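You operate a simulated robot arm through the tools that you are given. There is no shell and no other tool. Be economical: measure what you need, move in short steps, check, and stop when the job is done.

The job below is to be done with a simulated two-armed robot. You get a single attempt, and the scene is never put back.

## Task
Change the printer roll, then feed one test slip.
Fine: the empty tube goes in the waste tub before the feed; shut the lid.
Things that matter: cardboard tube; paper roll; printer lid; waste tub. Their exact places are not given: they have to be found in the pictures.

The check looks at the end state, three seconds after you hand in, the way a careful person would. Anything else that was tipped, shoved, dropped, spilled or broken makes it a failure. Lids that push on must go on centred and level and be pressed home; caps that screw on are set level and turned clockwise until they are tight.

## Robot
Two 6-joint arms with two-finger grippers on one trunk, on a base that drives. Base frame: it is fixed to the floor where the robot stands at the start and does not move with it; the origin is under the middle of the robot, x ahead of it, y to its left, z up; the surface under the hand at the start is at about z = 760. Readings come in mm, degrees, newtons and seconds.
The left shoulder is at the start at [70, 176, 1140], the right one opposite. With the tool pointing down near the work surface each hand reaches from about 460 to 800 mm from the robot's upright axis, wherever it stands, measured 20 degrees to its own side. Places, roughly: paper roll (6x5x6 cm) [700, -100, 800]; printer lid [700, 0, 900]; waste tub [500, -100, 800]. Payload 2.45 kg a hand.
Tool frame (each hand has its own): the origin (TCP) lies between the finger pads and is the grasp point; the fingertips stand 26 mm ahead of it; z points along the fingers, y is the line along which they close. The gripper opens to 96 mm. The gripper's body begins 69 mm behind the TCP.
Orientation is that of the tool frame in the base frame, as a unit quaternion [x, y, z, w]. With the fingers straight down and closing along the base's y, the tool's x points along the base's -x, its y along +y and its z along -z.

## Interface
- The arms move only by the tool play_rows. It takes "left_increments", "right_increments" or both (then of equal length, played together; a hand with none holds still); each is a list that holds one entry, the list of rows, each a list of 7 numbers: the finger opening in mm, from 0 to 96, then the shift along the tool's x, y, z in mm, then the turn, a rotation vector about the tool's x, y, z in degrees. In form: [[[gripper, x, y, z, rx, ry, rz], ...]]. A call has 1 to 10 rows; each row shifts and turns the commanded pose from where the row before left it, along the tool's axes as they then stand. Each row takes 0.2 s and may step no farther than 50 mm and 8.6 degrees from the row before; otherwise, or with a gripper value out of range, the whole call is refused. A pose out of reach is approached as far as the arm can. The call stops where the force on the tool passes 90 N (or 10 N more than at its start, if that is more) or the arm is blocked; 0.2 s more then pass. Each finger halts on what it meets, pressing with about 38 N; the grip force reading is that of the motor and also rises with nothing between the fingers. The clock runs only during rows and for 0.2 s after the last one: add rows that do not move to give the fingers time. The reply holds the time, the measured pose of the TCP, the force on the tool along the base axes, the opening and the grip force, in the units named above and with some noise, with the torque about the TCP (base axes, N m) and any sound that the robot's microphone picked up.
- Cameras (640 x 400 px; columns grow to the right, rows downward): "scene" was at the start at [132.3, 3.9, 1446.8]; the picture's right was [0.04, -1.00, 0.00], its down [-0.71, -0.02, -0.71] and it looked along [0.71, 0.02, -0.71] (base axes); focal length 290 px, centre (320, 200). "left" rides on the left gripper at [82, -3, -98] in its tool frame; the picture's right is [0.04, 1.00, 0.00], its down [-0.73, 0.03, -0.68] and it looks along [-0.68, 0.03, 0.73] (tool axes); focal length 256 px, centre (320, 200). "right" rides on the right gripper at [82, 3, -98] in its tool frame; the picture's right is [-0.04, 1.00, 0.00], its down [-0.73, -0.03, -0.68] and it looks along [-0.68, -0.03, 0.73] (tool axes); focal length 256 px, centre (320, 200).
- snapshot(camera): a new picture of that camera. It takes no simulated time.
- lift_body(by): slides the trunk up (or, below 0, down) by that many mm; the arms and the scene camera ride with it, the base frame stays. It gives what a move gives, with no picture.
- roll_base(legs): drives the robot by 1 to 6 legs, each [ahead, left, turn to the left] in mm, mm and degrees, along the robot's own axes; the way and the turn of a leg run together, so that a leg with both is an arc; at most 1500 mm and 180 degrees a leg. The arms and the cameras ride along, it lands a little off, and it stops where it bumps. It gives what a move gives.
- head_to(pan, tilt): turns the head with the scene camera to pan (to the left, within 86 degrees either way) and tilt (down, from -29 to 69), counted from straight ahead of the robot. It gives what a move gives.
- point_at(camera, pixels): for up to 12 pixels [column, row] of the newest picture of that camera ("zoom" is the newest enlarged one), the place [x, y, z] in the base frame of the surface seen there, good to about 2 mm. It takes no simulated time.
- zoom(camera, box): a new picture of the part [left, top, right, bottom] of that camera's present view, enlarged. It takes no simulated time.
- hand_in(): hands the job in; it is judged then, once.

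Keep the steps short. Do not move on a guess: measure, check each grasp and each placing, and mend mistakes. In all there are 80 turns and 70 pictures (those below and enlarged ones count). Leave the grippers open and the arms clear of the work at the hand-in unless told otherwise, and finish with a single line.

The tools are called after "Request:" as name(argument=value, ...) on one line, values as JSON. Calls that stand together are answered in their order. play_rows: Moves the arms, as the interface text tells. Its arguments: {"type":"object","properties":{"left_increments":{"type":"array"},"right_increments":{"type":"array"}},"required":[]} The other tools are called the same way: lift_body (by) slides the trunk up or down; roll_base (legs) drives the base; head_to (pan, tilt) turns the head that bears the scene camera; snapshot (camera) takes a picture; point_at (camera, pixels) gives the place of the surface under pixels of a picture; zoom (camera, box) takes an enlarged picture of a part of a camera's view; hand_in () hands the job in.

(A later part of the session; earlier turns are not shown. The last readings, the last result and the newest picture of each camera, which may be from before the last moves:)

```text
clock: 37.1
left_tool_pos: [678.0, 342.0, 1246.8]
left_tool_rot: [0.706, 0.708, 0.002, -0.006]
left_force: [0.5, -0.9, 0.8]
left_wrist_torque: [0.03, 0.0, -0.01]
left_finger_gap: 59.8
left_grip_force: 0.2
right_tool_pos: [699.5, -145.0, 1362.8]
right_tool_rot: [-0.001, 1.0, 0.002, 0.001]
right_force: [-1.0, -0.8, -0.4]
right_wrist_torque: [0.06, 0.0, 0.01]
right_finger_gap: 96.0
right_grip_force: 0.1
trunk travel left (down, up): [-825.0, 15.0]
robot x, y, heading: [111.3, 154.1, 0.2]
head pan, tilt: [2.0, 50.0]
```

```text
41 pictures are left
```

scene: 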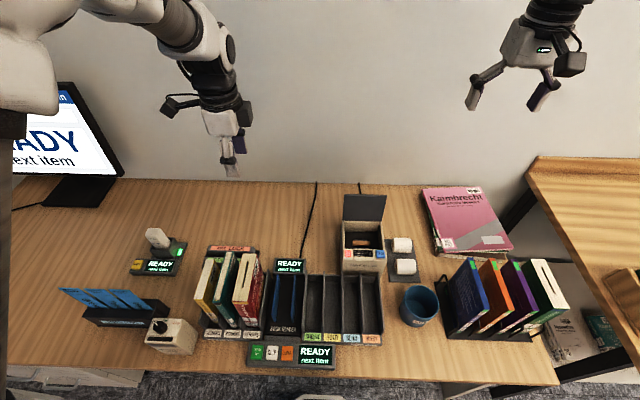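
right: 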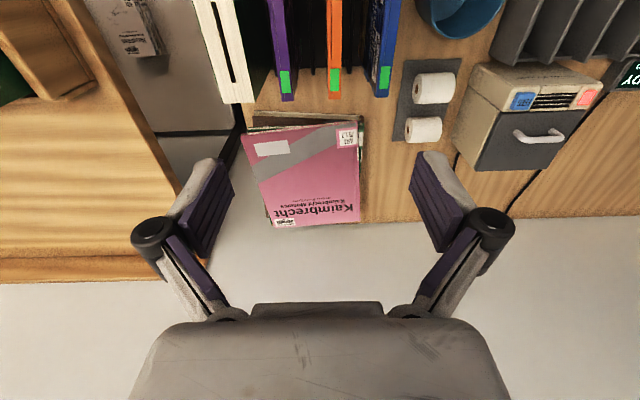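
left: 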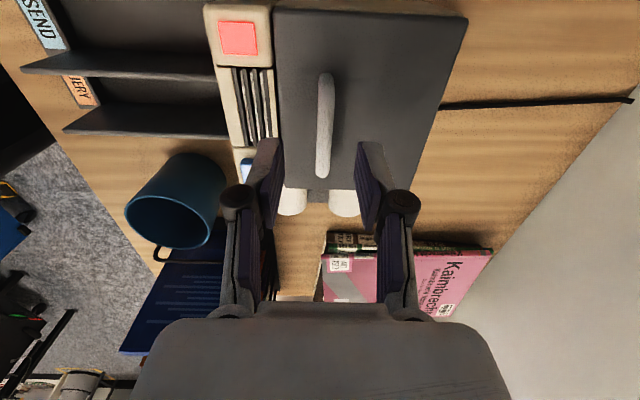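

Everything is in place and the lid is still open. Moving the right hand over the tube to (738,40,1000), opening 76.

Request:
play_rows(right_increments=[[[76, -4.3, 20.5, 40, 0, 0, 0], [76, -4.3, 20.5, 40, 0, 0, 0], [76, -4.3, 20.5, 40, 0, 0, 0], [76, -4.3, 20.5, 40, 0, 0, 0], [76, -4.3, 20.5, 40, 0, 0, 0], [76, -4.3, 20.5, 40, 0, 0, 0], [76, -4.3, 20.5, 40, 0, 0, 0], [76, -4.3, 20.5, 40, 0, 0, 0], [76, -4.3, 20.5, 40, 0, 0, 0], [76, 0, 0, 0, 0, 0, 0]]])

Request:
snapshot(camera="right")

```text
clock: 39.3
left_tool_pos: [677.6, 344.1, 1246.3]
left_tool_rot: [0.706, 0.708, 0.002, -0.005]
left_force: [-0.7, 0.5, 0.6]
left_wrist_torque: [-0.01, -0.01, -0.05]
left_finger_gap: 60.0
left_grip_force: 0.1
right_tool_pos: [740.3, 42.1, 1003.0]
right_tool_rot: [-0.001, 1.0, 0.001, 0.001]
right_force: [-0.5, -0.4, -0.1]
right_wrist_torque: [0.03, 0.02, 0.02]
right_finger_gap: 75.9
right_grip_force: 0.0
trunk travel left (down, up): [-825.0, 15.0]
robot x, y, heading: [109.7, 157.0, 0.1]
head pan, tilt: [2.0, 50.0]
```

```text
40 pictures are left
```

right: 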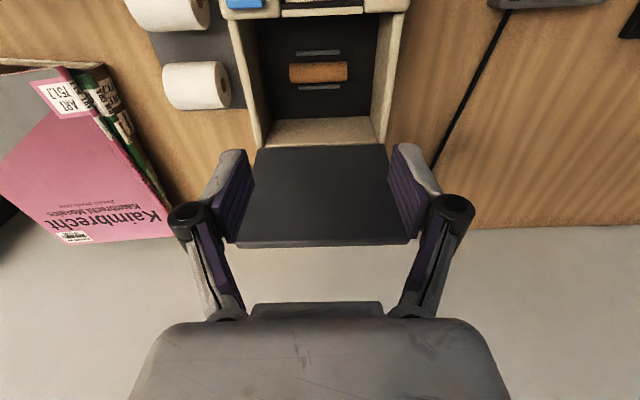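

Reach is fine here. Measuring the tube in this view.

Request:
point_at(camera="right", pixels=[[293, 73], [318, 72], [343, 71], [303, 53], [338, 52], [335, 86], [275, 100], [370, 100], [318, 62], [318, 80], [200, 85]])

```text
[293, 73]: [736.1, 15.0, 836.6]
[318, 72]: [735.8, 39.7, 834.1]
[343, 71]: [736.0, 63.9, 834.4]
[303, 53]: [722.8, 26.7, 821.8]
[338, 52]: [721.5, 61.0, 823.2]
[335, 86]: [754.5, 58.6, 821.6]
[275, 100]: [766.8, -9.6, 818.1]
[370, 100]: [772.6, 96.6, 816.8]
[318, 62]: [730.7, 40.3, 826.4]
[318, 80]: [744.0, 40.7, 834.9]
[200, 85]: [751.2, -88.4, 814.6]
```

The tube spans y 13–66 at x≈738. I'll descend with TCP to z≈850 (tips at 824) and close on the ends.

Request:
play_rows(right_increments=[[[76, 2, -2, 45, 0, 0, 0], [76, 0, 0, 45, 0, 0, 0], [76, 0, 0, 35, 0, 0, 0], [76, 0, 0, 28, 0, 0, 0], [76, 0, 0, 0, 0, 0, 0], [40, 0, 0, 0, 0, 0, 0], [40, 0, 0, 0, 0, 0, 0], [40, 0, 0, 0, 0, 0, 0]]])

Request:
snapshot(camera="right")

```text
clock: 41.1
left_tool_pos: [678.4, 343.9, 1246.4]
left_tool_rot: [0.706, 0.709, 0.003, -0.005]
left_force: [-0.1, 0.7, -0.8]
left_wrist_torque: [0.0, 0.02, -0.01]
left_finger_gap: 59.7
left_grip_force: 0.1
right_tool_pos: [736.7, 41.3, 848.7]
right_tool_rot: [-0.001, 1.0, 0.0, 0.001]
right_force: [-0.1, -0.3, 0.6]
right_wrist_torque: [-0.03, -0.05, 0.02]
right_finger_gap: 54.4
right_grip_force: 38.1
trunk travel left (down, up): [-825.0, 15.0]
robot x, y, heading: [113.2, 156.6, -0.1]
head pan, tilt: [2.0, 50.0]
```

```text
39 pictures are left
```

right: 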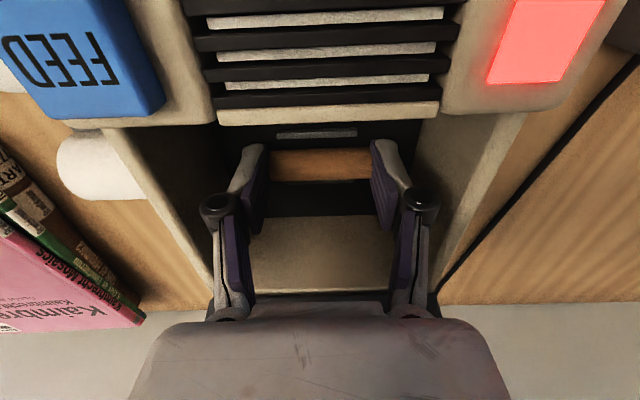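

Tube gripped (gap 54.4). Lifting straight up and measuring the tub.

Request:
play_rows(right_increments=[[[40, 0, 0, -25, 0, 0, 0], [40, 0, 0, -40, 0, 0, 0], [40, 0, 0, -40, 0, 0, 0], [40, 0, 0, -40, 0, 0, 0], [40, 0, 0, -25, 0, 0, 0]]])

Request:
zoom(camera="scene", box=[330, 180, 460, 340])

```text
clock: 42.3
left_tool_pos: [679.3, 344.8, 1247.9]
left_tool_rot: [0.707, 0.708, 0.002, -0.006]
left_force: [-0.5, 0.3, 0.6]
left_wrist_torque: [0.02, -0.06, -0.01]
left_finger_gap: 60.1
left_grip_force: 0.0
right_tool_pos: [738.2, 38.4, 1022.2]
right_tool_rot: [-0.001, 1.0, 0.001, 0.001]
right_force: [-0.4, 0.4, -0.5]
right_wrist_torque: [0.01, 0.0, 0.01]
right_finger_gap: 54.4
right_grip_force: 37.9
trunk travel left (down, up): [-825.0, 15.0]
robot x, y, heading: [111.0, 154.2, -0.1]
head pan, tilt: [2.0, 50.0]
```

```text
2.50 times, centred on (395, 260) of scene
```

zoom: 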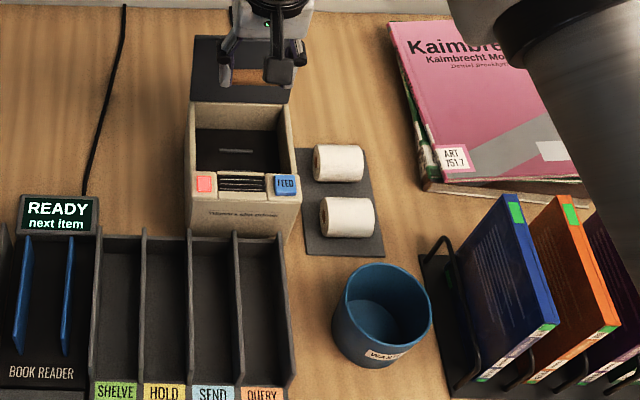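

Request:
point_at(camera="zoom", pixels=[[380, 265], [340, 300], [431, 308], [385, 345], [360, 342], [420, 278], [370, 315], [380, 330]])

```text
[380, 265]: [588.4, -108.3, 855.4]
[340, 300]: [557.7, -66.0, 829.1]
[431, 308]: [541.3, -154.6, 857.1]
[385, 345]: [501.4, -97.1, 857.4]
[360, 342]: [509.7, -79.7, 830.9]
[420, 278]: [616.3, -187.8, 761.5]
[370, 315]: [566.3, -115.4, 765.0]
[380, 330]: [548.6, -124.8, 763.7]
```

The tub's rim centre is (545,-110), radius about 44, rim z=857. I'll go above it and down to TCP z≈895.

Request:
play_rows(right_increments=[[[40, 38.6, -29.6, 0, 0, 0, 0], [40, 38.6, -29.6, 0, 0, 0, 0], [40, 38.6, -29.6, 0, 0, 0, 0], [40, 38.6, -29.6, 0, 0, 0, 0], [40, 38.6, -29.6, 0, 0, 0, 0], [40, 0, 0, 45, 0, 0, 0], [40, 0, 0, 45, 0, 0, 0], [40, 0, 0, 37, 0, 0, 0], [40, 0, 0, 0, 0, 0, 0]]])

Request:
snapshot(camera="right")

Request:
zoom(camera="scene", box=[330, 180, 460, 340])

```text
clock: 44.3
left_tool_pos: [678.7, 345.0, 1246.9]
left_tool_rot: [0.707, 0.707, 0.003, -0.006]
left_force: [-0.1, -0.8, 0.3]
left_wrist_torque: [0.0, 0.01, 0.03]
left_finger_gap: 60.2
left_grip_force: 0.1
right_tool_pos: [552.1, -105.2, 921.9]
right_tool_rot: [-0.001, 1.0, -0.003, -0.001]
right_force: [-0.4, -0.1, 0.8]
right_wrist_torque: [-0.02, 0.0, 0.05]
right_finger_gap: 54.2
right_grip_force: 37.7
right hand out of reach, approached as far as the arm can: row 5, 6, 7
trunk travel left (down, up): [-825.0, 15.0]
robot x, y, heading: [108.5, 153.0, 0.2]
head pan, tilt: [2.0, 50.0]
```

```text
37 pictures are left
```

right: 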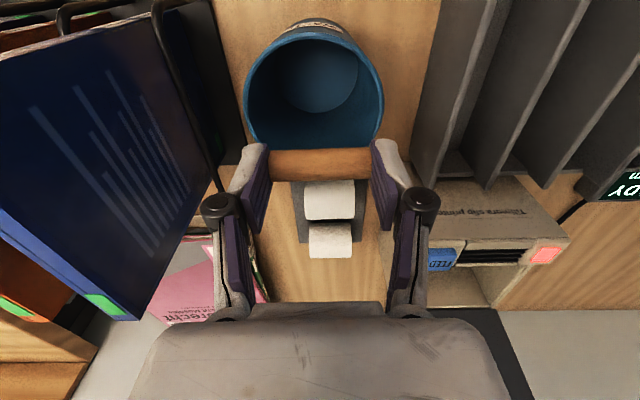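

```text
2.50 times, centred on (395, 260) of scene
```

zoom: 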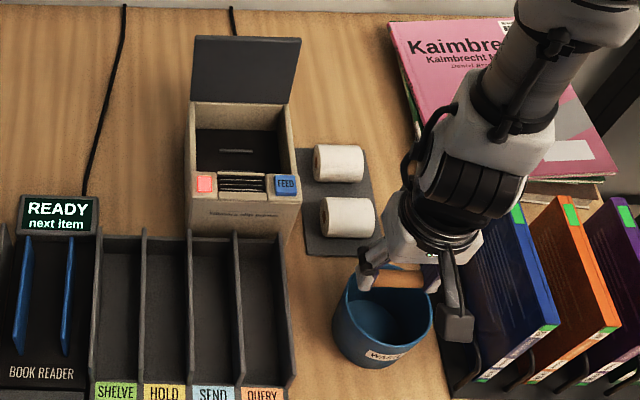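

Now at (552,-105,922), just short. Nudging to (545,-110,895).

Request:
play_rows(right_increments=[[[40, 3, -2, 14, 0, 0, 0], [40, 4, -3, 14, 0, 0, 0], [40, 0, 0, 0, 0, 0, 0]]])

Request:
snapshot(camera="right")

```text
clock: 45.1
left_tool_pos: [677.9, 345.7, 1246.3]
left_tool_rot: [0.706, 0.708, 0.002, -0.006]
left_force: [-0.4, 0.5, 0.7]
left_wrist_torque: [-0.03, 0.03, 0.0]
left_finger_gap: 59.9
left_grip_force: 0.0
right_tool_pos: [549.3, -115.8, 895.7]
right_tool_rot: [-0.001, 1.0, -0.003, -0.001]
right_force: [-0.1, 0.2, -0.3]
right_wrist_torque: [-0.01, 0.01, -0.01]
right_finger_gap: 54.2
right_grip_force: 37.5
right hand out of reach, approached as far as the arm can: row 1
trunk travel left (down, up): [-825.0, 15.0]
robot x, y, heading: [112.1, 154.3, 0.2]
head pan, tilt: [2.0, 50.0]
```

```text
35 pictures are left
```

right: 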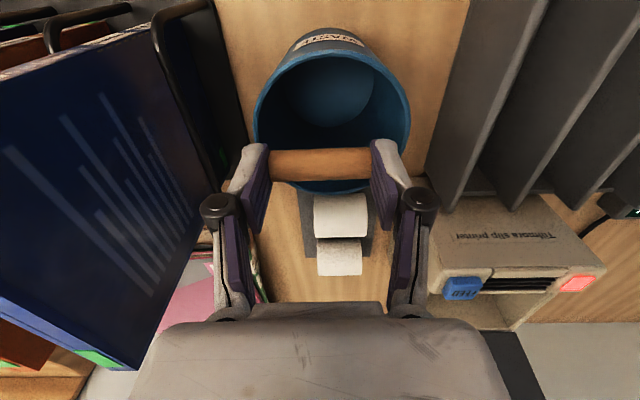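

Tube sits a little right of the tub's centre (col 320 vs 332). I'll shift +5 in y, lower 5, then release.

Request:
play_rows(right_increments=[[[40, 2, 5, 4, 0, 0, 0], [40, 0, 0, 0, 0, 0, 0], [70, 0, 0, 0, 0, 0, 0], [70, 0, 0, 0, 0, 0, 0], [70, 0, 0, 0, 0, 0, 0], [70, 0, 0, -40, 0, 0, 0], [70, 0, 0, -40, 0, 0, 0]]])

Request:
snapshot(camera="right")

```text
clock: 46.7
left_tool_pos: [678.1, 344.6, 1247.7]
left_tool_rot: [0.706, 0.708, 0.002, -0.005]
left_force: [-0.6, 0.0, -0.1]
left_wrist_torque: [-0.01, 0.0, 0.01]
left_finger_gap: 60.0
left_grip_force: 0.0
right_tool_pos: [551.8, -115.5, 972.6]
right_tool_rot: [-0.001, 1.0, 0.0, 0.002]
right_force: [-0.4, 0.4, 0.1]
right_wrist_torque: [0.04, -0.04, 0.01]
right_finger_gap: 70.1
right_grip_force: 0.1
right hand out of reach, approached as far as the arm can: row 1
trunk travel left (down, up): [-825.0, 15.0]
robot x, y, heading: [113.2, 157.4, 0.4]
head pan, tilt: [2.0, 50.0]
```

```text
34 pictures are left
```

right: 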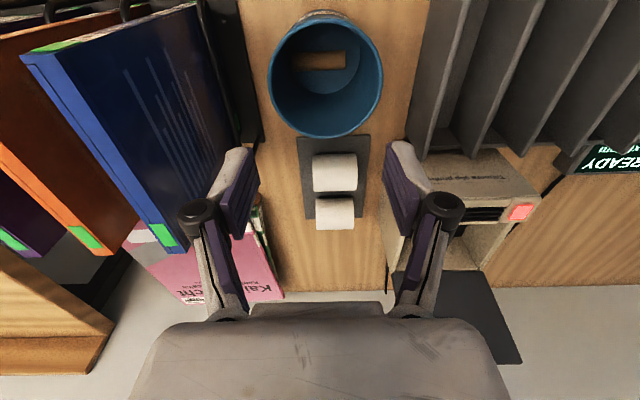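

The tube is in the tub. Now the near roll: moving above it to (680,-98,920).

Request:
play_rows(right_increments=[[[80, -42.7, 6, 0, 0, 0, 0], [80, -42.7, 6, 20, 0, 0, 0], [80, -42.7, 6, 33, 0, 0, 0], [80, 0, 0, 0, 0, 0, 0]]])

Request:
snapshot(camera="right")

```text
refused: row 3 steps farther than a row can; nothing moved
```

```text
33 pictures are left
```

right: 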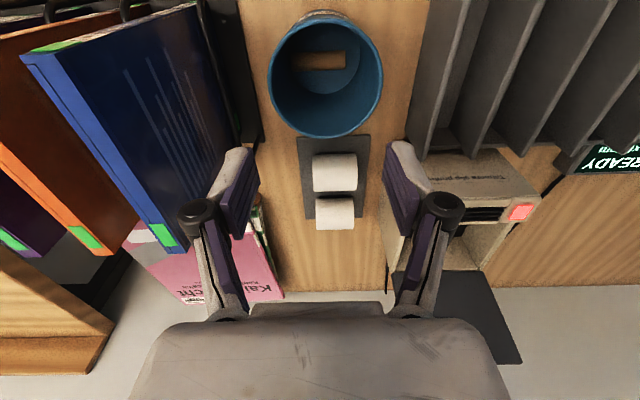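

The step was too long, so I'll use smaller ones.

Request:
play_rows(right_increments=[[[80, -42.7, 6, 0, 0, 0, 0], [80, -42.7, 6, 10, 0, 0, 0], [80, -42.7, 6, 15, 0, 0, 0], [80, 0, 0, 28, 0, 0, 0], [80, 0, 0, 0, 0, 0, 0]]])

Request:
snapshot(camera="right")

```text
clock: 47.9
left_tool_pos: [677.5, 343.3, 1247.0]
left_tool_rot: [0.707, 0.707, 0.002, -0.006]
left_force: [-0.1, -0.1, -0.1]
left_wrist_torque: [-0.04, 0.02, 0.02]
left_finger_gap: 60.0
left_grip_force: 0.0
right_tool_pos: [653.2, -104.2, 919.3]
right_tool_rot: [-0.001, 1.0, 0.001, 0.001]
right_force: [0.1, 0.0, -1.2]
right_wrist_torque: [-0.01, -0.04, -0.02]
right_finger_gap: 80.0
right_grip_force: 0.2
right hand out of reach, approached as far as the arm can: row 1
trunk travel left (down, up): [-825.0, 15.0]
robot x, y, heading: [112.8, 150.2, 0.2]
head pan, tilt: [2.0, 50.0]
```

```text
32 pictures are left
```

right: 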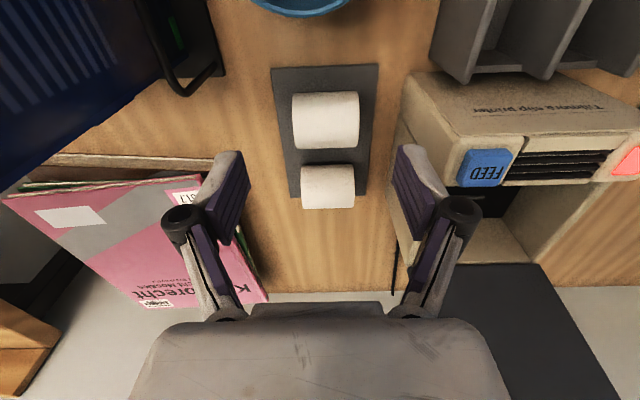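

Request:
point_at(camera="right", pixels=[[325, 105], [325, 120], [325, 135], [297, 122], [355, 118], [325, 146], [328, 172], [328, 190], [304, 190], [352, 188]])

Request:
zoom(camera="right", box=[265, 60, 385, 215])

```text
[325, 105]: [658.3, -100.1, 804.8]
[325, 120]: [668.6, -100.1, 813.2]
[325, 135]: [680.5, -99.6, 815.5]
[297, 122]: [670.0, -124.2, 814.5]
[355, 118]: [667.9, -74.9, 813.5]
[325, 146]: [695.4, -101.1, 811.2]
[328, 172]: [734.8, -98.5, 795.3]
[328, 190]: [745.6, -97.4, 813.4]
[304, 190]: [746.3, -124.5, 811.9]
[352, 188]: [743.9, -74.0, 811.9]
```

```text
2.58 times, centred on (325, 138) of right
```

zoom: 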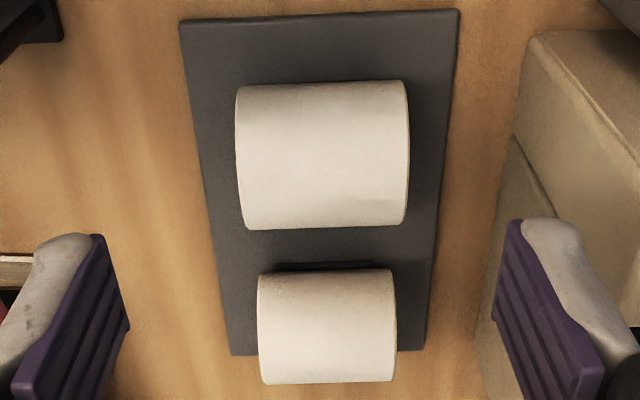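

The near roll is centred at about (681,-99.5), top 817. I'll descend to TCP z≈805 and close on its ends.

Request:
play_rows(right_increments=[[[80, -28, 4.5, 20, 0, 0, 0], [80, 0, 0, 40, 0, 0, 0], [80, 0, 0, 34, 0, 0, 0], [80, 0, 0, 20, 0, 0, 0], [80, 0, 0, 0, 0, 0, 0], [45, 0, 0, 0, 0, 0, 0], [45, 0, 0, 0, 0, 0, 0], [45, 0, 0, 0, 0, 0, 0]]])

Request:
zoom(camera="right", box=[180, 60, 460, 260])

```text
clock: 49.7
left_tool_pos: [678.4, 343.9, 1246.6]
left_tool_rot: [0.707, 0.707, 0.002, -0.006]
left_force: [0.1, -0.1, -0.2]
left_wrist_torque: [0.02, -0.04, -0.02]
left_finger_gap: 59.9
left_grip_force: 0.1
right_tool_pos: [684.8, -98.4, 806.1]
right_tool_rot: [-0.001, 1.0, 0.001, 0.001]
right_force: [2.6, -0.3, 3.2]
right_wrist_torque: [-0.02, 0.01, 0.01]
right_finger_gap: 55.8
right_grip_force: 37.7
trunk travel left (down, up): [-825.0, 15.0]
robot x, y, heading: [109.4, 153.2, 0.2]
head pan, tilt: [2.0, 50.0]
```

```text
2.00 times, centred on (320, 160) of right
```

zoom: 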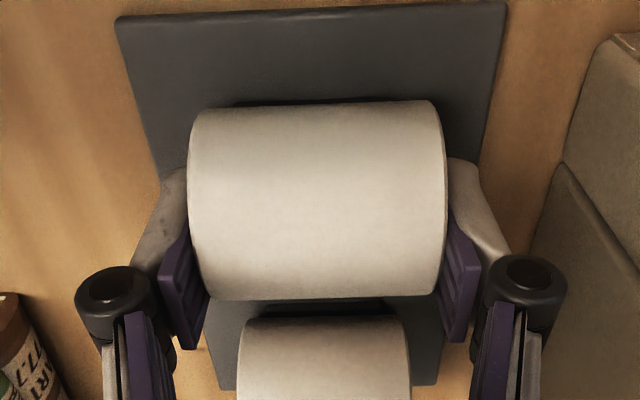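

Roll gripped (gap 55.8). Lifting 160 mm, then over the well. The roll centre is about 3 mm nearer than the TCP.

Request:
play_rows(right_increments=[[[45, 0, 0, -20, 0, 0, 0], [45, 0, 0, -45, 0, 0, 0], [45, 0, 0, -50, 0, 0, 0], [45, 0, 0, -45, 0, 0, 0], [45, -15, 35, 0, 0, 0, 0], [45, -15, 35, 0, 0, 0, 0], [45, -15, 35, 0, 0, 0, 0], [45, -12, 33.5, 0, 0, 0, 0], [45, 0, 0, 0, 0, 0, 0]]])

Request:
snapshot(camera="right")

Request:
zoom(camera="scene", box=[330, 170, 440, 280])

```text
clock: 51.7
left_tool_pos: [681.1, 344.2, 1247.2]
left_tool_rot: [0.707, 0.707, 0.002, -0.005]
left_force: [0.7, -0.2, -0.5]
left_wrist_torque: [0.01, 0.03, 0.0]
left_finger_gap: 59.6
left_grip_force: 0.0
right_tool_pos: [744.5, 37.0, 963.4]
right_tool_rot: [-0.001, 1.0, 0.001, 0.001]
right_force: [0.4, 0.2, -0.1]
right_wrist_torque: [0.02, -0.04, 0.02]
right_finger_gap: 55.9
right_grip_force: 38.1
trunk travel left (down, up): [-825.0, 15.0]
robot x, y, heading: [111.0, 155.5, 0.1]
head pan, tilt: [2.0, 50.0]
```

```text
29 pictures are left
```

right: 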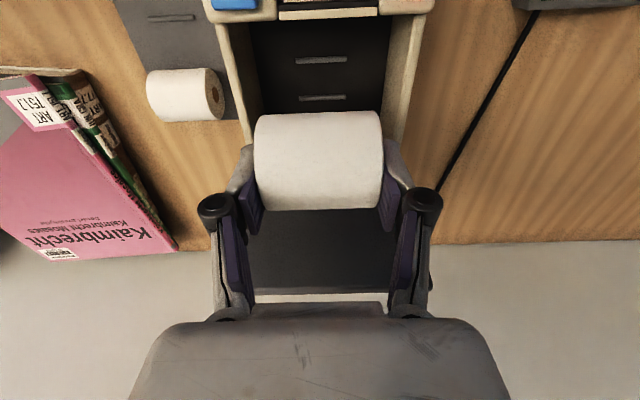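

```text
3.64 times, centred on (385, 225) of scene
```

zoom: 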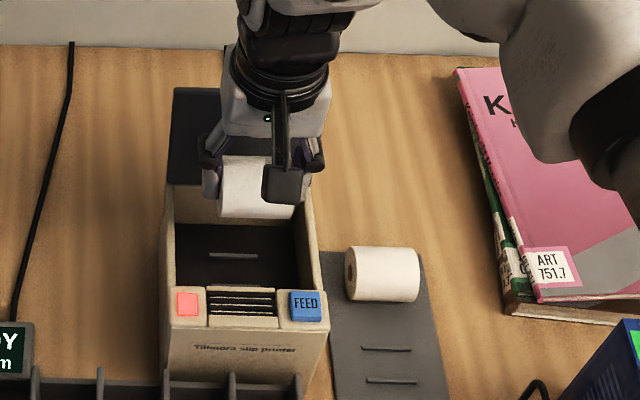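

The tray has the same rails. Measuring the well rails and the held roll in the right picture.

Request:
point_at(camera="right", pixels=[[300, 60], [342, 59], [300, 98], [343, 97], [318, 120], [318, 150], [318, 160], [318, 180], [318, 203], [258, 165], [380, 160]])

Request:
point_at(camera="zoom", pixels=[[385, 348], [395, 380], [383, 250], [383, 275], [365, 348], [410, 348]])

```text
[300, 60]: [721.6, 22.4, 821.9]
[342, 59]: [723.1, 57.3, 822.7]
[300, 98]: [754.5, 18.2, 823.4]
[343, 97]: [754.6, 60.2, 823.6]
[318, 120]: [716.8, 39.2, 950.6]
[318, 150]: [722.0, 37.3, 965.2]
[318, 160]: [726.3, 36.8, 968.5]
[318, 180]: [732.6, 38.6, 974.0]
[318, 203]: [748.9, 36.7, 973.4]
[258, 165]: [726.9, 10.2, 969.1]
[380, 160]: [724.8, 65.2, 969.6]
```

```text
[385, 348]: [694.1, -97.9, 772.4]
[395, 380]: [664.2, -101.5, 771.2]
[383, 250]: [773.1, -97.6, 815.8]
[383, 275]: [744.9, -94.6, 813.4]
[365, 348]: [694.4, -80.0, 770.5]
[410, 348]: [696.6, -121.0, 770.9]
```

Roll centre is x≈741 and rail midpoint 738.5, y mid 40. I'll shift by (-2.5,+2.5), descend 100 to nearly seated, and check.

Request:
play_rows(right_increments=[[[45, 2.5, 2.5, 0, 0, 0, 0], [45, 0, 0, 30, 0, 0, 0], [45, 0, 0, 30, 0, 0, 0], [45, 0, 0, 25, 0, 0, 0], [45, 0, 0, 13, 0, 0, 0], [45, 0, 0, 0, 0, 0, 0]]])

Request:
zoom(camera="right", box=[180, 60, 460, 260])

Request:
zoom(camera="scene", box=[330, 170, 440, 280])

```text
clock: 53.1
left_tool_pos: [678.7, 343.6, 1246.3]
left_tool_rot: [0.706, 0.708, 0.002, -0.006]
left_force: [0.2, -0.3, 0.0]
left_wrist_torque: [0.02, -0.02, 0.02]
left_finger_gap: 60.2
left_grip_force: 0.0
right_tool_pos: [738.7, 41.8, 866.3]
right_tool_rot: [-0.001, 1.0, 0.002, 0.001]
right_force: [0.2, 0.7, -1.1]
right_wrist_torque: [0.01, 0.0, 0.0]
right_finger_gap: 55.9
right_grip_force: 37.8
trunk travel left (down, up): [-825.0, 15.0]
robot x, y, heading: [108.6, 156.1, -0.1]
head pan, tilt: [2.0, 50.0]
```

```text
2.00 times, centred on (320, 160) of right
```

zoom: 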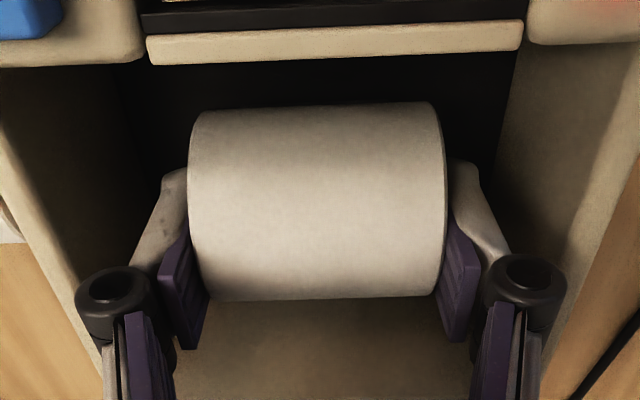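

```text
3.64 times, centred on (385, 225) of scene
```

zoom: 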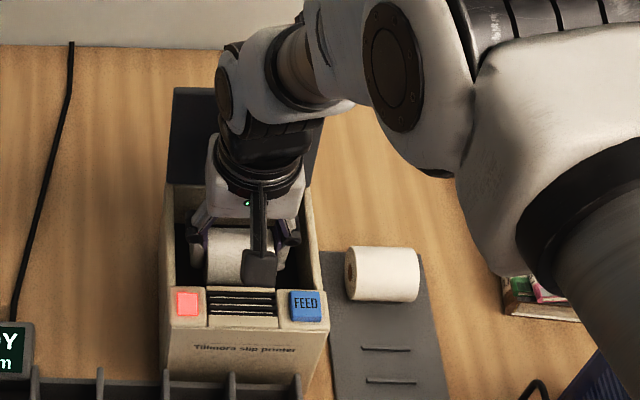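

Still free (no force). I'll shift +2 in x and lower the last 7 mm gently.

Request:
play_rows(right_increments=[[[45, -2, -1, 0, 0, 0, 0], [45, 0, 0, 4, 0, 0, 0], [45, 0, 0, 3, 0, 0, 0], [45, 0, 0, 0, 0, 0, 0]]])

```text
clock: 54.1
left_tool_pos: [678.9, 342.9, 1246.2]
left_tool_rot: [0.706, 0.708, 0.002, -0.006]
left_force: [0.8, 0.4, -0.3]
left_wrist_torque: [-0.02, 0.06, 0.0]
left_finger_gap: 59.7
left_grip_force: 0.1
right_tool_pos: [741.0, 40.2, 859.5]
right_tool_rot: [-0.001, 1.0, 0.001, 0.001]
right_force: [0.2, 1.0, 0.6]
right_wrist_torque: [0.03, 0.02, -0.01]
right_finger_gap: 55.9
right_grip_force: 37.8
trunk travel left (down, up): [-825.0, 15.0]
robot x, y, heading: [109.3, 158.8, 0.2]
head pan, tilt: [2.0, 50.0]
```

Not in contact yet. Lowering by 1 to 2 mm at a time.

Request:
play_rows(right_increments=[[[45, 0, 0, 1.5, 0, 0, 0], [45, 0, 0, 1.5, 0, 0, 0], [45, 0, 0, 0, 0, 0, 0]]])

```text
clock: 54.9
left_tool_pos: [678.5, 344.6, 1247.5]
left_tool_rot: [0.707, 0.708, 0.002, -0.005]
left_force: [0.3, 0.7, -0.2]
left_wrist_torque: [0.0, 0.01, -0.02]
left_finger_gap: 60.1
left_grip_force: 0.1
right_tool_pos: [740.2, 39.0, 859.4]
right_tool_rot: [-0.001, 1.0, 0.0, 0.003]
right_force: [5.5, -1.9, 17.6]
right_wrist_torque: [0.0, 0.04, -0.01]
right_finger_gap: 56.2
right_grip_force: 38.1
trunk travel left (down, up): [-825.0, 15.0]
robot x, y, heading: [111.6, 160.1, -0.0]
head pan, tilt: [2.0, 50.0]
```

Seated (17.6 N up). I'll open to 70 and rise straight out.

Request:
play_rows(right_increments=[[[45, 0, 0, -1, 0, 0, 0], [70, 0, 0, 0, 0, 0, 0], [70, 0, 0, 0, 0, 0, 0], [70, 0, 0, -25, 0, 0, 0], [70, 0, 0, -40, 0, 0, 0], [70, 0, 0, -45, 0, 0, 0], [70, 0, 0, -45, 0, 0, 0], [70, 0, 0, 0, 0, 0, 0]]])

Request:
zoom(camera="right", box=[180, 0, 460, 200])

Request:
point_at(camera="zoom", pixels=[[315, 100], [315, 130], [315, 160], [315, 200], [260, 140], [370, 140]])

```text
clock: 56.7
left_tool_pos: [678.9, 343.6, 1246.3]
left_tool_rot: [0.706, 0.708, 0.001, -0.006]
left_force: [0.6, 0.2, 0.4]
left_wrist_torque: [0.0, 0.03, -0.02]
left_finger_gap: 59.8
left_grip_force: 0.0
right_tool_pos: [742.1, 39.9, 1012.8]
right_tool_rot: [-0.001, 1.0, 0.001, 0.002]
right_force: [0.1, -0.3, -0.8]
right_wrist_torque: [0.01, 0.02, -0.02]
right_finger_gap: 70.0
right_grip_force: 0.1
trunk travel left (down, up): [-825.0, 15.0]
robot x, y, heading: [109.8, 156.2, 0.1]
head pan, tilt: [2.0, 50.0]
```

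```text
2.00 times, centred on (320, 100) of right
```

zoom: 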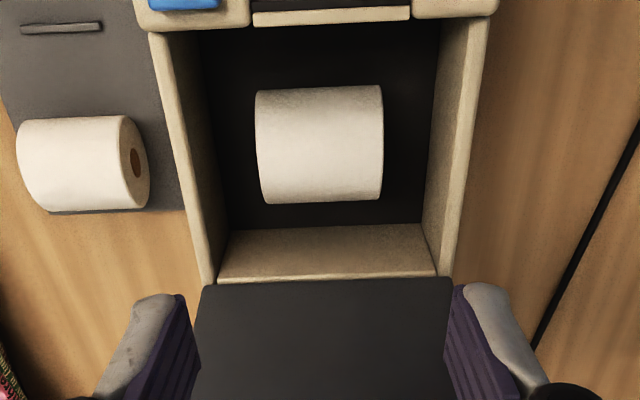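

```text
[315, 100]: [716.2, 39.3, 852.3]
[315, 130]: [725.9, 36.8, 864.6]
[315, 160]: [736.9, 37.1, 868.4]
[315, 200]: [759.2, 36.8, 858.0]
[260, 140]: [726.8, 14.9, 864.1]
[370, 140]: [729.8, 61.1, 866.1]
```

The roll is seated at about (738,38), top 870. To shut the lid under control, I'll reuse the left hand on the handle: raise the right hand, then drive back ahead and to the right.

Request:
play_rows(right_increments=[[[70, 0, -20, -45, 0, 0, 0], [70, 0, -20, -45, 0, 0, 0], [70, 0, -20, -45, 0, 0, 0], [70, 0, -20, -45, 0, 0, 0], [70, 0, -20, -45, 0, 0, 0], [70, 0, -20, -45, 0, 0, 0], [70, 0, -20, -30, 0, 0, 0]]])

Request:
roll_base(legs=[[0, -290, 0], [15, 0, 0]])

Request:
zoom(camera="left", box=[120, 0, 520, 250])

```text
clock: 58.3
left_tool_pos: [677.2, 343.4, 1246.6]
left_tool_rot: [0.706, 0.708, 0.001, -0.006]
left_force: [-0.2, 0.3, -0.2]
left_wrist_torque: [0.03, -0.01, 0.02]
left_finger_gap: 59.9
left_grip_force: 0.0
right_tool_pos: [738.3, -100.4, 1314.6]
right_tool_rot: [-0.002, 1.0, 0.001, 0.001]
right_force: [0.0, -0.2, 0.6]
right_wrist_torque: [0.0, 0.03, 0.01]
right_finger_gap: 69.5
right_grip_force: 0.0
trunk travel left (down, up): [-825.0, 15.0]
robot x, y, heading: [113.5, 159.4, 0.3]
head pan, tilt: [2.0, 50.0]
```

```text
clock: 60.7
left_tool_pos: [689.5, 48.5, 1248.9]
left_tool_rot: [0.706, 0.708, 0.004, -0.005]
left_force: [-0.5, 0.8, 0.6]
left_wrist_torque: [-0.01, -0.06, 0.02]
left_finger_gap: 59.6
left_grip_force: 0.1
right_tool_pos: [750.8, -395.7, 1315.8]
right_tool_rot: [-0.001, 1.0, 0.001, 0.003]
right_force: [-0.3, 0.3, 0.1]
right_wrist_torque: [0.01, -0.05, -0.01]
right_finger_gap: 69.7
right_grip_force: 0.1
trunk travel left (down, up): [-825.0, 15.0]
robot x, y, heading: [127.5, -139.5, -0.0]
head pan, tilt: [2.0, 50.0]
```

```text
1.60 times, centred on (320, 125) of left
```

zoom: 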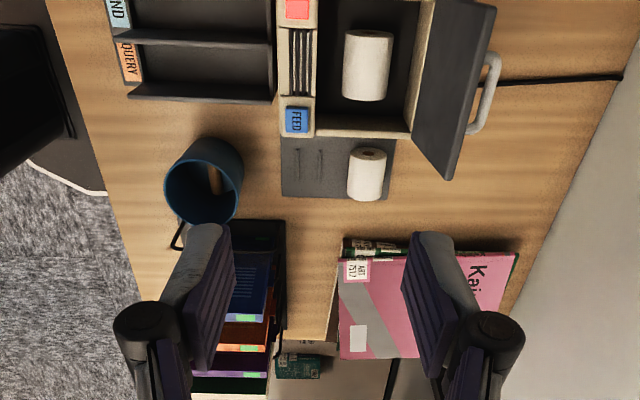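

Measuring the handle bar and lid edge from here.

Request:
point_at(camera="zoom", pixels=[[496, 65], [492, 85], [488, 100], [483, 115], [490, 10], [470, 100], [455, 170], [440, 60]])

```text
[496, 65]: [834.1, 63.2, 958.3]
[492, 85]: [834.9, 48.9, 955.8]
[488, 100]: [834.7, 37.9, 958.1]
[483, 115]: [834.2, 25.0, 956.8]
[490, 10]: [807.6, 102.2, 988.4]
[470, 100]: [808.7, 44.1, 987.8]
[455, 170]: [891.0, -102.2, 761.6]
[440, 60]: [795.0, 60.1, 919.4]
```

The bar centre is about (834.5, ·, 954), lid top edge at (808, ·, 988). Moving above it to (835,40,1060) with a 20 mm opening.

Request:
play_rows(left_increments=[[[20, -1.7, 29.2, 37.8, 0, 0, 0], [20, -1.7, 29.2, 37.8, 0, 0, 0], [20, -1.7, 29.2, 37.8, 0, 0, 0], [20, -1.7, 29.2, 37.8, 0, 0, 0], [20, -1.7, 29.2, 37.8, 0, 0, 0], [20, 0, 0, 0, 0, 0, 0]]])

Request:
zoom(camera="left", box=[180, 0, 460, 210])

Request:
point_at(camera="zoom", pixels=[[305, 170], [310, 200], [300, 140], [305, 220]])

```text
clock: 62.1
left_tool_pos: [841.3, 42.8, 1059.3]
left_tool_rot: [0.707, 0.708, 0.002, -0.005]
left_force: [-0.4, 0.6, -0.1]
left_wrist_torque: [0.02, -0.02, 0.0]
left_finger_gap: 19.9
left_grip_force: 0.0
right_tool_pos: [753.3, -395.5, 1314.5]
right_tool_rot: [-0.001, 1.0, 0.001, 0.002]
right_force: [0.3, 0.1, 0.2]
right_wrist_torque: [0.02, -0.03, -0.03]
right_finger_gap: 69.8
right_grip_force: 0.1
trunk travel left (down, up): [-825.0, 15.0]
robot x, y, heading: [123.5, -139.9, 0.0]
head pan, tilt: [2.0, 50.0]
```

```text
1.90 times, centred on (320, 105) of left
```

zoom: 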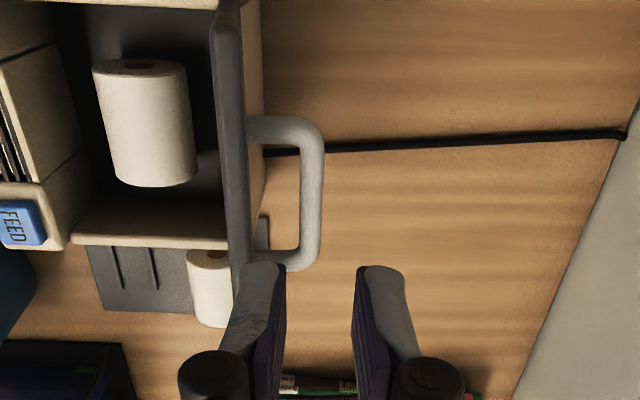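

```text
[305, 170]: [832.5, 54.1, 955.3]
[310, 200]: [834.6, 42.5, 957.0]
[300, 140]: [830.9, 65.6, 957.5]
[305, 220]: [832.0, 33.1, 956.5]
```

From the pixel columns, the bar lies about 2 mm nearer than the finger midline. I'll shift -2, descend 94 gently, and watch the force.

Request:
play_rows(left_increments=[[[20, 0, -2, 30, 0, 0, 0], [20, 0, 0, 30, 0, 0, 0], [20, 0, 0, 0, 0, 0, 0]]])

Request:
zoom(camera="left", box=[180, 0, 460, 210])

```text
clock: 62.9
left_tool_pos: [838.4, 40.5, 996.5]
left_tool_rot: [0.707, 0.708, 0.002, -0.006]
left_force: [0.4, -0.2, 0.3]
left_wrist_torque: [-0.02, -0.05, 0.01]
left_finger_gap: 20.2
left_grip_force: 0.0
right_tool_pos: [753.7, -394.7, 1314.0]
right_tool_rot: [-0.001, 1.0, 0.001, 0.0]
right_force: [0.3, 0.6, 0.4]
right_wrist_torque: [-0.02, 0.0, 0.0]
right_finger_gap: 69.7
right_grip_force: 0.0
trunk travel left (down, up): [-825.0, 15.0]
robot x, y, heading: [129.4, -142.0, -0.1]
head pan, tilt: [2.0, 50.0]
```

```text
1.90 times, centred on (320, 105) of left
```

zoom: 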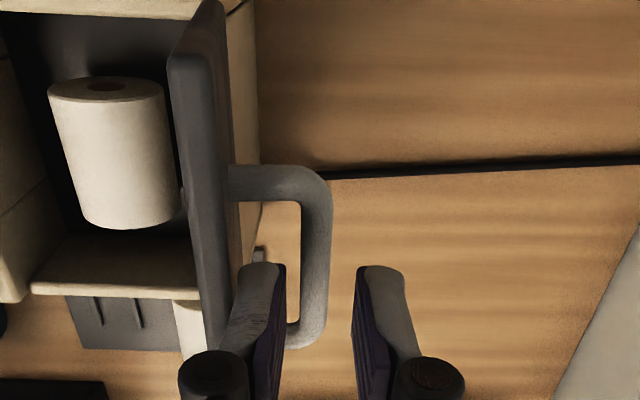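

The bar (col 316) is centred between the fingers (286–353), and the inner finger clears the lid. Down 32 and close.

Request:
play_rows(left_increments=[[[20, 0, -1, 16, 0, 0, 0], [20, 0, 0, 16, 0, 0, 0], [20, 0, 0, 0, 0, 0, 0], [0, 0, 0, 0, 0, 0, 0], [0, 0, 0, 0, 0, 0, 0]]])

```text
clock: 64.1
left_tool_pos: [833.1, 41.4, 962.8]
left_tool_rot: [0.707, 0.707, 0.0, -0.007]
left_force: [-18.1, -4.0, -9.4]
left_wrist_torque: [-0.08, 1.15, -1.05]
left_finger_gap: 8.7
left_grip_force: 36.7
right_tool_pos: [752.8, -395.9, 1312.6]
right_tool_rot: [-0.001, 1.0, 0.0, 0.003]
right_force: [-0.5, 0.4, -0.5]
right_wrist_torque: [-0.01, -0.01, -0.02]
right_finger_gap: 70.1
right_grip_force: 0.0
trunk travel left (down, up): [-825.0, 15.0]
robot x, y, heading: [132.3, -138.4, 0.1]
head pan, tilt: [2.0, 50.0]
```

Gripped (8.7). Reversing the arc from about 95° to 45°.

Request:
play_rows(left_increments=[[[0, 0, -6.7, -2.9, 0, 0, 0], [0, 0, -7, -2.5, 0, 0, 0], [0, 0, -7.2, -1.7, 0, 0, 0], [0, 0, -7.2, -1.2, 0, 0, 0], [0, 0, -7.4, -0.4, 0, 0, 0], [0, 0, -7.3, 0, 0, 0, 0], [0, 0, -7.3, 0.8, 0, 0, 0], [0, 0, -7.2, 1.3, 0, 0, 0], [0, 0, -7, 2.1, 0, 0, 0], [0, 0, -7, 2.6, 0, 0, 0]]])

Request:
zoom(camera="scene", box=[260, 150, 350, 270])

```text
clock: 66.3
left_tool_pos: [764.2, 41.5, 968.5]
left_tool_rot: [0.707, 0.707, 0.002, -0.006]
left_force: [0.9, -4.2, 1.8]
left_wrist_torque: [-0.14, -0.12, -0.62]
left_finger_gap: 9.2
left_grip_force: 36.5
right_tool_pos: [754.1, -395.6, 1314.4]
right_tool_rot: [-0.001, 1.0, 0.001, 0.001]
right_force: [1.0, 0.6, 0.6]
right_wrist_torque: [0.01, 0.04, 0.02]
right_finger_gap: 69.9
right_grip_force: 0.2
trunk travel left (down, up): [-825.0, 15.0]
robot x, y, heading: [124.9, -140.3, 0.4]
head pan, tilt: [2.0, 50.0]
```

```text
3.33 times, centred on (305, 210) of scene
```

zoom: 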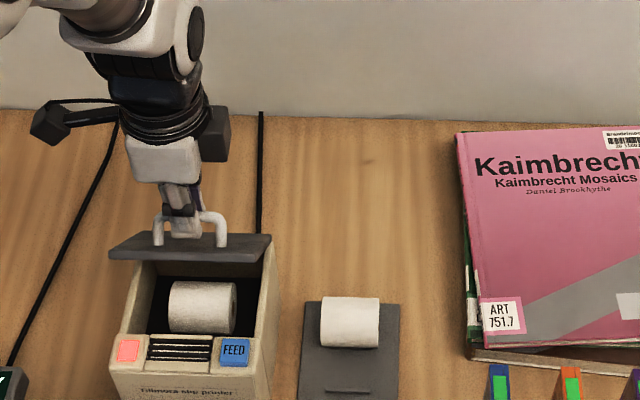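

The lid follows with low forces. Continuing from 45° down to about 3°.

Request:
play_rows(left_increments=[[[0, 0, -6.6, 3.3, 0, 0, 0], [0, 0, -6.3, 3.7, 0, 0, 0], [0, 0, -5.9, 4.4, 0, 0, 0], [0, 0, -5.6, 4.7, 0, 0, 0], [0, 0, -5.1, 5.3, 0, 0, 0], [0, 0, -4.7, 5.7, 0, 0, 0], [0, 0, -4.1, 6.1, 0, 0, 0], [0, 0, -3.6, 6.5, 0, 0, 0], [0, 0, -1.5, 3.5, 0, 0, 0], [0, 0, 0, 0, 0, 0, 0]]])

Request:
zoom(camera="scene", box=[260, 150, 350, 270])

```text
clock: 68.5
left_tool_pos: [721.0, 41.4, 924.9]
left_tool_rot: [0.706, 0.708, 0.002, -0.007]
left_force: [-3.5, -12.1, 0.5]
left_wrist_torque: [-0.2, 0.03, -0.03]
left_finger_gap: 8.7
left_grip_force: 36.0
right_tool_pos: [754.6, -397.3, 1313.6]
right_tool_rot: [-0.002, 1.0, 0.001, 0.001]
right_force: [0.5, -0.8, 0.1]
right_wrist_torque: [-0.02, -0.02, 0.01]
right_finger_gap: 70.1
right_grip_force: 0.1
trunk travel left (down, up): [-825.0, 15.0]
robot x, y, heading: [128.8, -139.9, 0.2]
head pan, tilt: [2.0, 50.0]
```

```text
3.33 times, centred on (305, 210) of scene
```

zoom: 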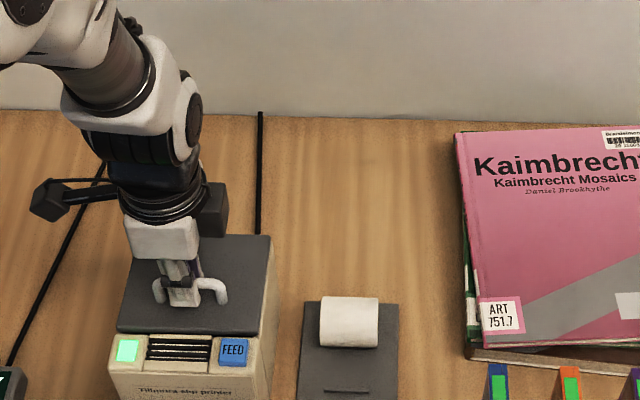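

The indicator has turned green. I'll press the lid home a few mm, then release and rise.

Request:
play_rows(left_increments=[[[0, 0, -0.5, 2, 0, 0, 0], [0, 0, 0, 2, 0, 0, 0], [0, 0, 0, 0, 0, 0, 0], [25, 0, 0, -2, 0, 0, 0], [25, 0, 0, 0, 0, 0, 0], [25, 0, 0, -20, 0, 0, 0], [25, 0, 0, -30, 0, 0, 0], [0, 0, 0, -30, 0, 0, 0], [0, 0, 0, 0, 0, 0, 0]]])

Request:
zoom(camera="left", box=[120, 0, 440, 220])

Request:
point_at(camera="zoom", pixels=[[330, 80], [330, 250], [460, 100], [250, 270], [240, 60]])

```text
clock: 70.5
left_tool_pos: [719.2, 44.6, 1002.5]
left_tool_rot: [0.707, 0.707, 0.002, -0.006]
left_force: [0.7, -0.2, -0.1]
left_wrist_torque: [-0.02, 0.01, 0.01]
left_finger_gap: 0.1
left_grip_force: 28.0
right_tool_pos: [755.4, -396.0, 1314.0]
right_tool_rot: [0.0, 1.0, 0.001, 0.001]
right_force: [-0.6, 0.4, 0.7]
right_wrist_torque: [0.02, 0.01, -0.02]
right_finger_gap: 70.0
right_grip_force: 0.0
trunk travel left (down, up): [-825.0, 15.0]
robot x, y, heading: [121.6, -142.2, 0.1]
head pan, tilt: [2.0, 50.0]
```

```text
1.82 times, centred on (280, 110) of left
```

zoom: 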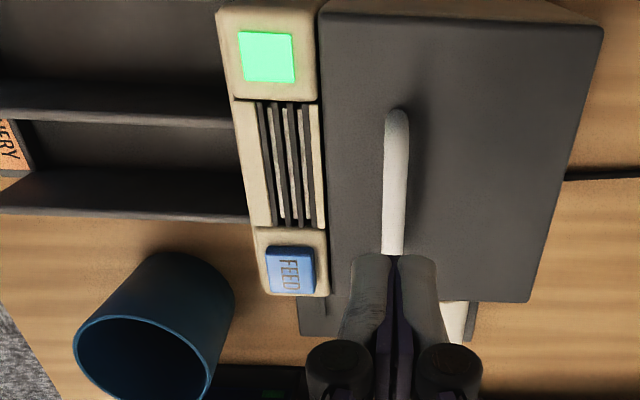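

```text
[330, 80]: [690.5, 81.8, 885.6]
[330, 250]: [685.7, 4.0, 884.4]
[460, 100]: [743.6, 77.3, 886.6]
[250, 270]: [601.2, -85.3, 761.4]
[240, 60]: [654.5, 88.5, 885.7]
```

Lid level at 885, light green. Measuring the FEED button.

Request:
point_at(camera="zoom", pixels=[[290, 265], [272, 252], [308, 252], [274, 282], [310, 282], [265, 238], [320, 240]])

```text
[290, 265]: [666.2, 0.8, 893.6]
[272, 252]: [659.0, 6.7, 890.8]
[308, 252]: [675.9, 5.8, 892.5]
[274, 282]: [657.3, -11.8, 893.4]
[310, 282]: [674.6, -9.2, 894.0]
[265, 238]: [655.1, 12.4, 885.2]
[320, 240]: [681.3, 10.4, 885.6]
```

Button centre (666.5,-2), top 893.5. Moving the closed fingers above it, tips at about 912.

Request:
play_rows(left_increments=[[[0, -15, -18, 0, 0, 0, 0], [0, -15, -18, 0, 0, 0, 0], [0, -15, -17, 0, 0, 0, 0], [0, 0, 0, 35, 0, 0, 0], [0, 0, 0, 30, 0, 0, 0], [0, 0, 0, 0, 0, 0, 0]]])

Request:
zoom(camera="left", box=[180, 0, 460, 210])

Request:
zoom(camera="scene", box=[280, 190, 345, 270])

```text
clock: 71.9
left_tool_pos: [667.2, -1.0, 935.1]
left_tool_rot: [0.707, 0.708, 0.003, -0.005]
left_force: [0.8, 0.0, 0.9]
left_wrist_torque: [-0.01, 0.0, 0.0]
left_finger_gap: 0.0
left_grip_force: 28.5
right_tool_pos: [753.5, -395.5, 1314.5]
right_tool_rot: [0.0, 1.0, 0.001, 0.001]
right_force: [0.0, -0.2, 0.5]
right_wrist_torque: [0.03, -0.01, 0.01]
right_finger_gap: 70.0
right_grip_force: 0.1
trunk travel left (down, up): [-825.0, 15.0]
robot x, y, heading: [123.6, -140.4, -0.0]
head pan, tilt: [2.0, 50.0]
```

```text
1.90 times, centred on (320, 105) of left
```

zoom: 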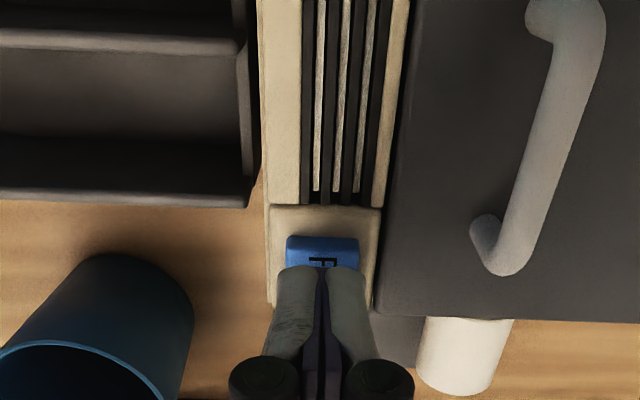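

```text
5.00 times, centred on (312, 230) of scene
```

zoom: 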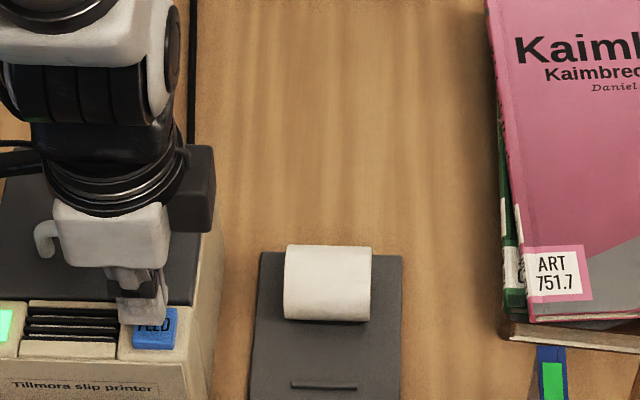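

Aligned over the button. One press only: descend 15, then 4 × 1 mm, and read the force.

Request:
play_rows(left_increments=[[[0, 0, 0, 12, 0, 0, 0], [0, 0, 0, 3, 0, 0, 0], [0, 0, 0, 1, 0, 0, 0], [0, 0, 0, 1, 0, 0, 0], [0, 0, 0, 1, 0, 0, 0], [0, 0, 0, 1, 0, 0, 0]]])

```text
clock: 73.3
left_tool_pos: [668.6, -1.3, 916.9]
left_tool_rot: [0.706, 0.708, 0.002, -0.006]
left_force: [-1.4, -0.3, 0.8]
left_wrist_torque: [-0.02, 0.02, -0.01]
left_finger_gap: 5.9
left_grip_force: 28.5
right_tool_pos: [754.6, -395.6, 1314.5]
right_tool_rot: [-0.002, 1.0, 0.0, 0.0]
right_force: [-0.1, 0.1, -0.2]
right_wrist_torque: [0.02, -0.05, -0.01]
right_finger_gap: 69.9
right_grip_force: 0.1
trunk travel left (down, up): [-825.0, 15.0]
robot x, y, heading: [127.4, -137.2, 0.2]
head pan, tilt: [2.0, 50.0]
```

The gap reads 5.9 with no force, which is odd. I'll look.

Request:
zoom(camera="left", box=[220, 80, 420, 220])

Request:
zoom(camera="scene", box=[265, 210, 315, 270])

```text
2.86 times, centred on (320, 150) of left
```

zoom: 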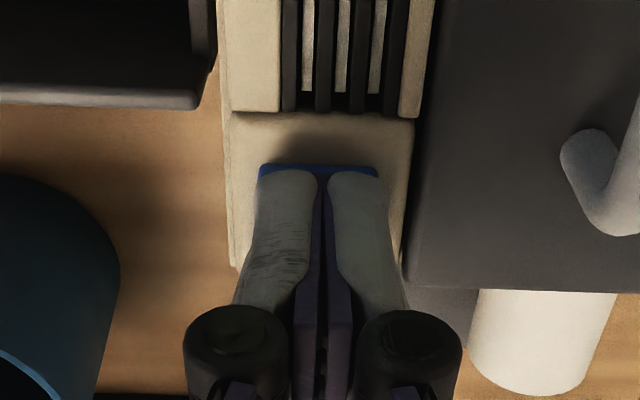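

```text
6.67 times, centred on (290, 240) of scene
```

zoom: 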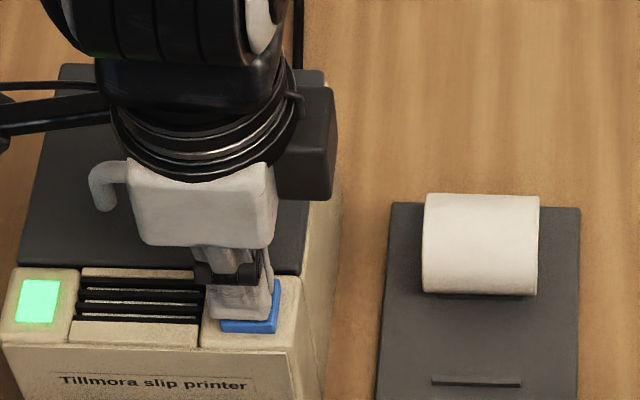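

The fingers are just touching the button. Pressing further in 1.5 mm steps as part of the same press.

Request:
play_rows(left_increments=[[[0, 0, 0, 1.5, 0, 0, 0], [0, 0, 0, 1.5, 0, 0, 0], [0, 0, 0, 0, 0, 0, 0]]])

Request:
zoom(camera="scene", box=[265, 210, 315, 270])

```text
clock: 74.1
left_tool_pos: [667.4, -1.9, 916.1]
left_tool_rot: [0.706, 0.708, 0.002, -0.006]
left_force: [0.7, 0.7, 2.0]
left_wrist_torque: [-0.04, 0.0, -0.02]
left_finger_gap: 6.0
left_grip_force: 28.5
right_tool_pos: [756.1, -395.7, 1313.9]
right_tool_rot: [0.0, 1.0, 0.001, 0.0]
right_force: [-0.3, 0.1, 0.1]
right_wrist_torque: [-0.01, 0.02, 0.0]
right_finger_gap: 69.8
right_grip_force: 0.1
trunk travel left (down, up): [-825.0, 15.0]
robot x, y, heading: [129.8, -139.7, -0.2]
head pan, tilt: [2.0, 50.0]
```

```text
6.67 times, centred on (290, 240) of scene
```

zoom: 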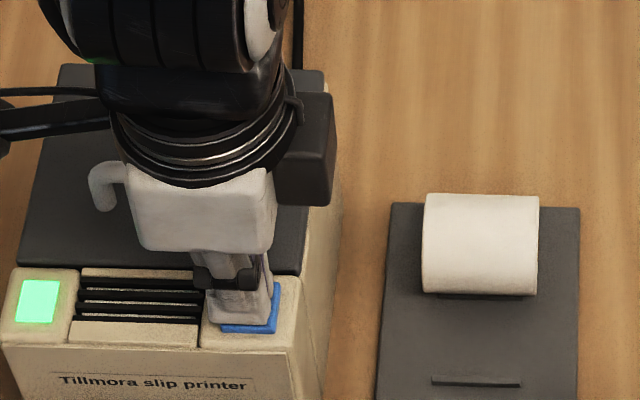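

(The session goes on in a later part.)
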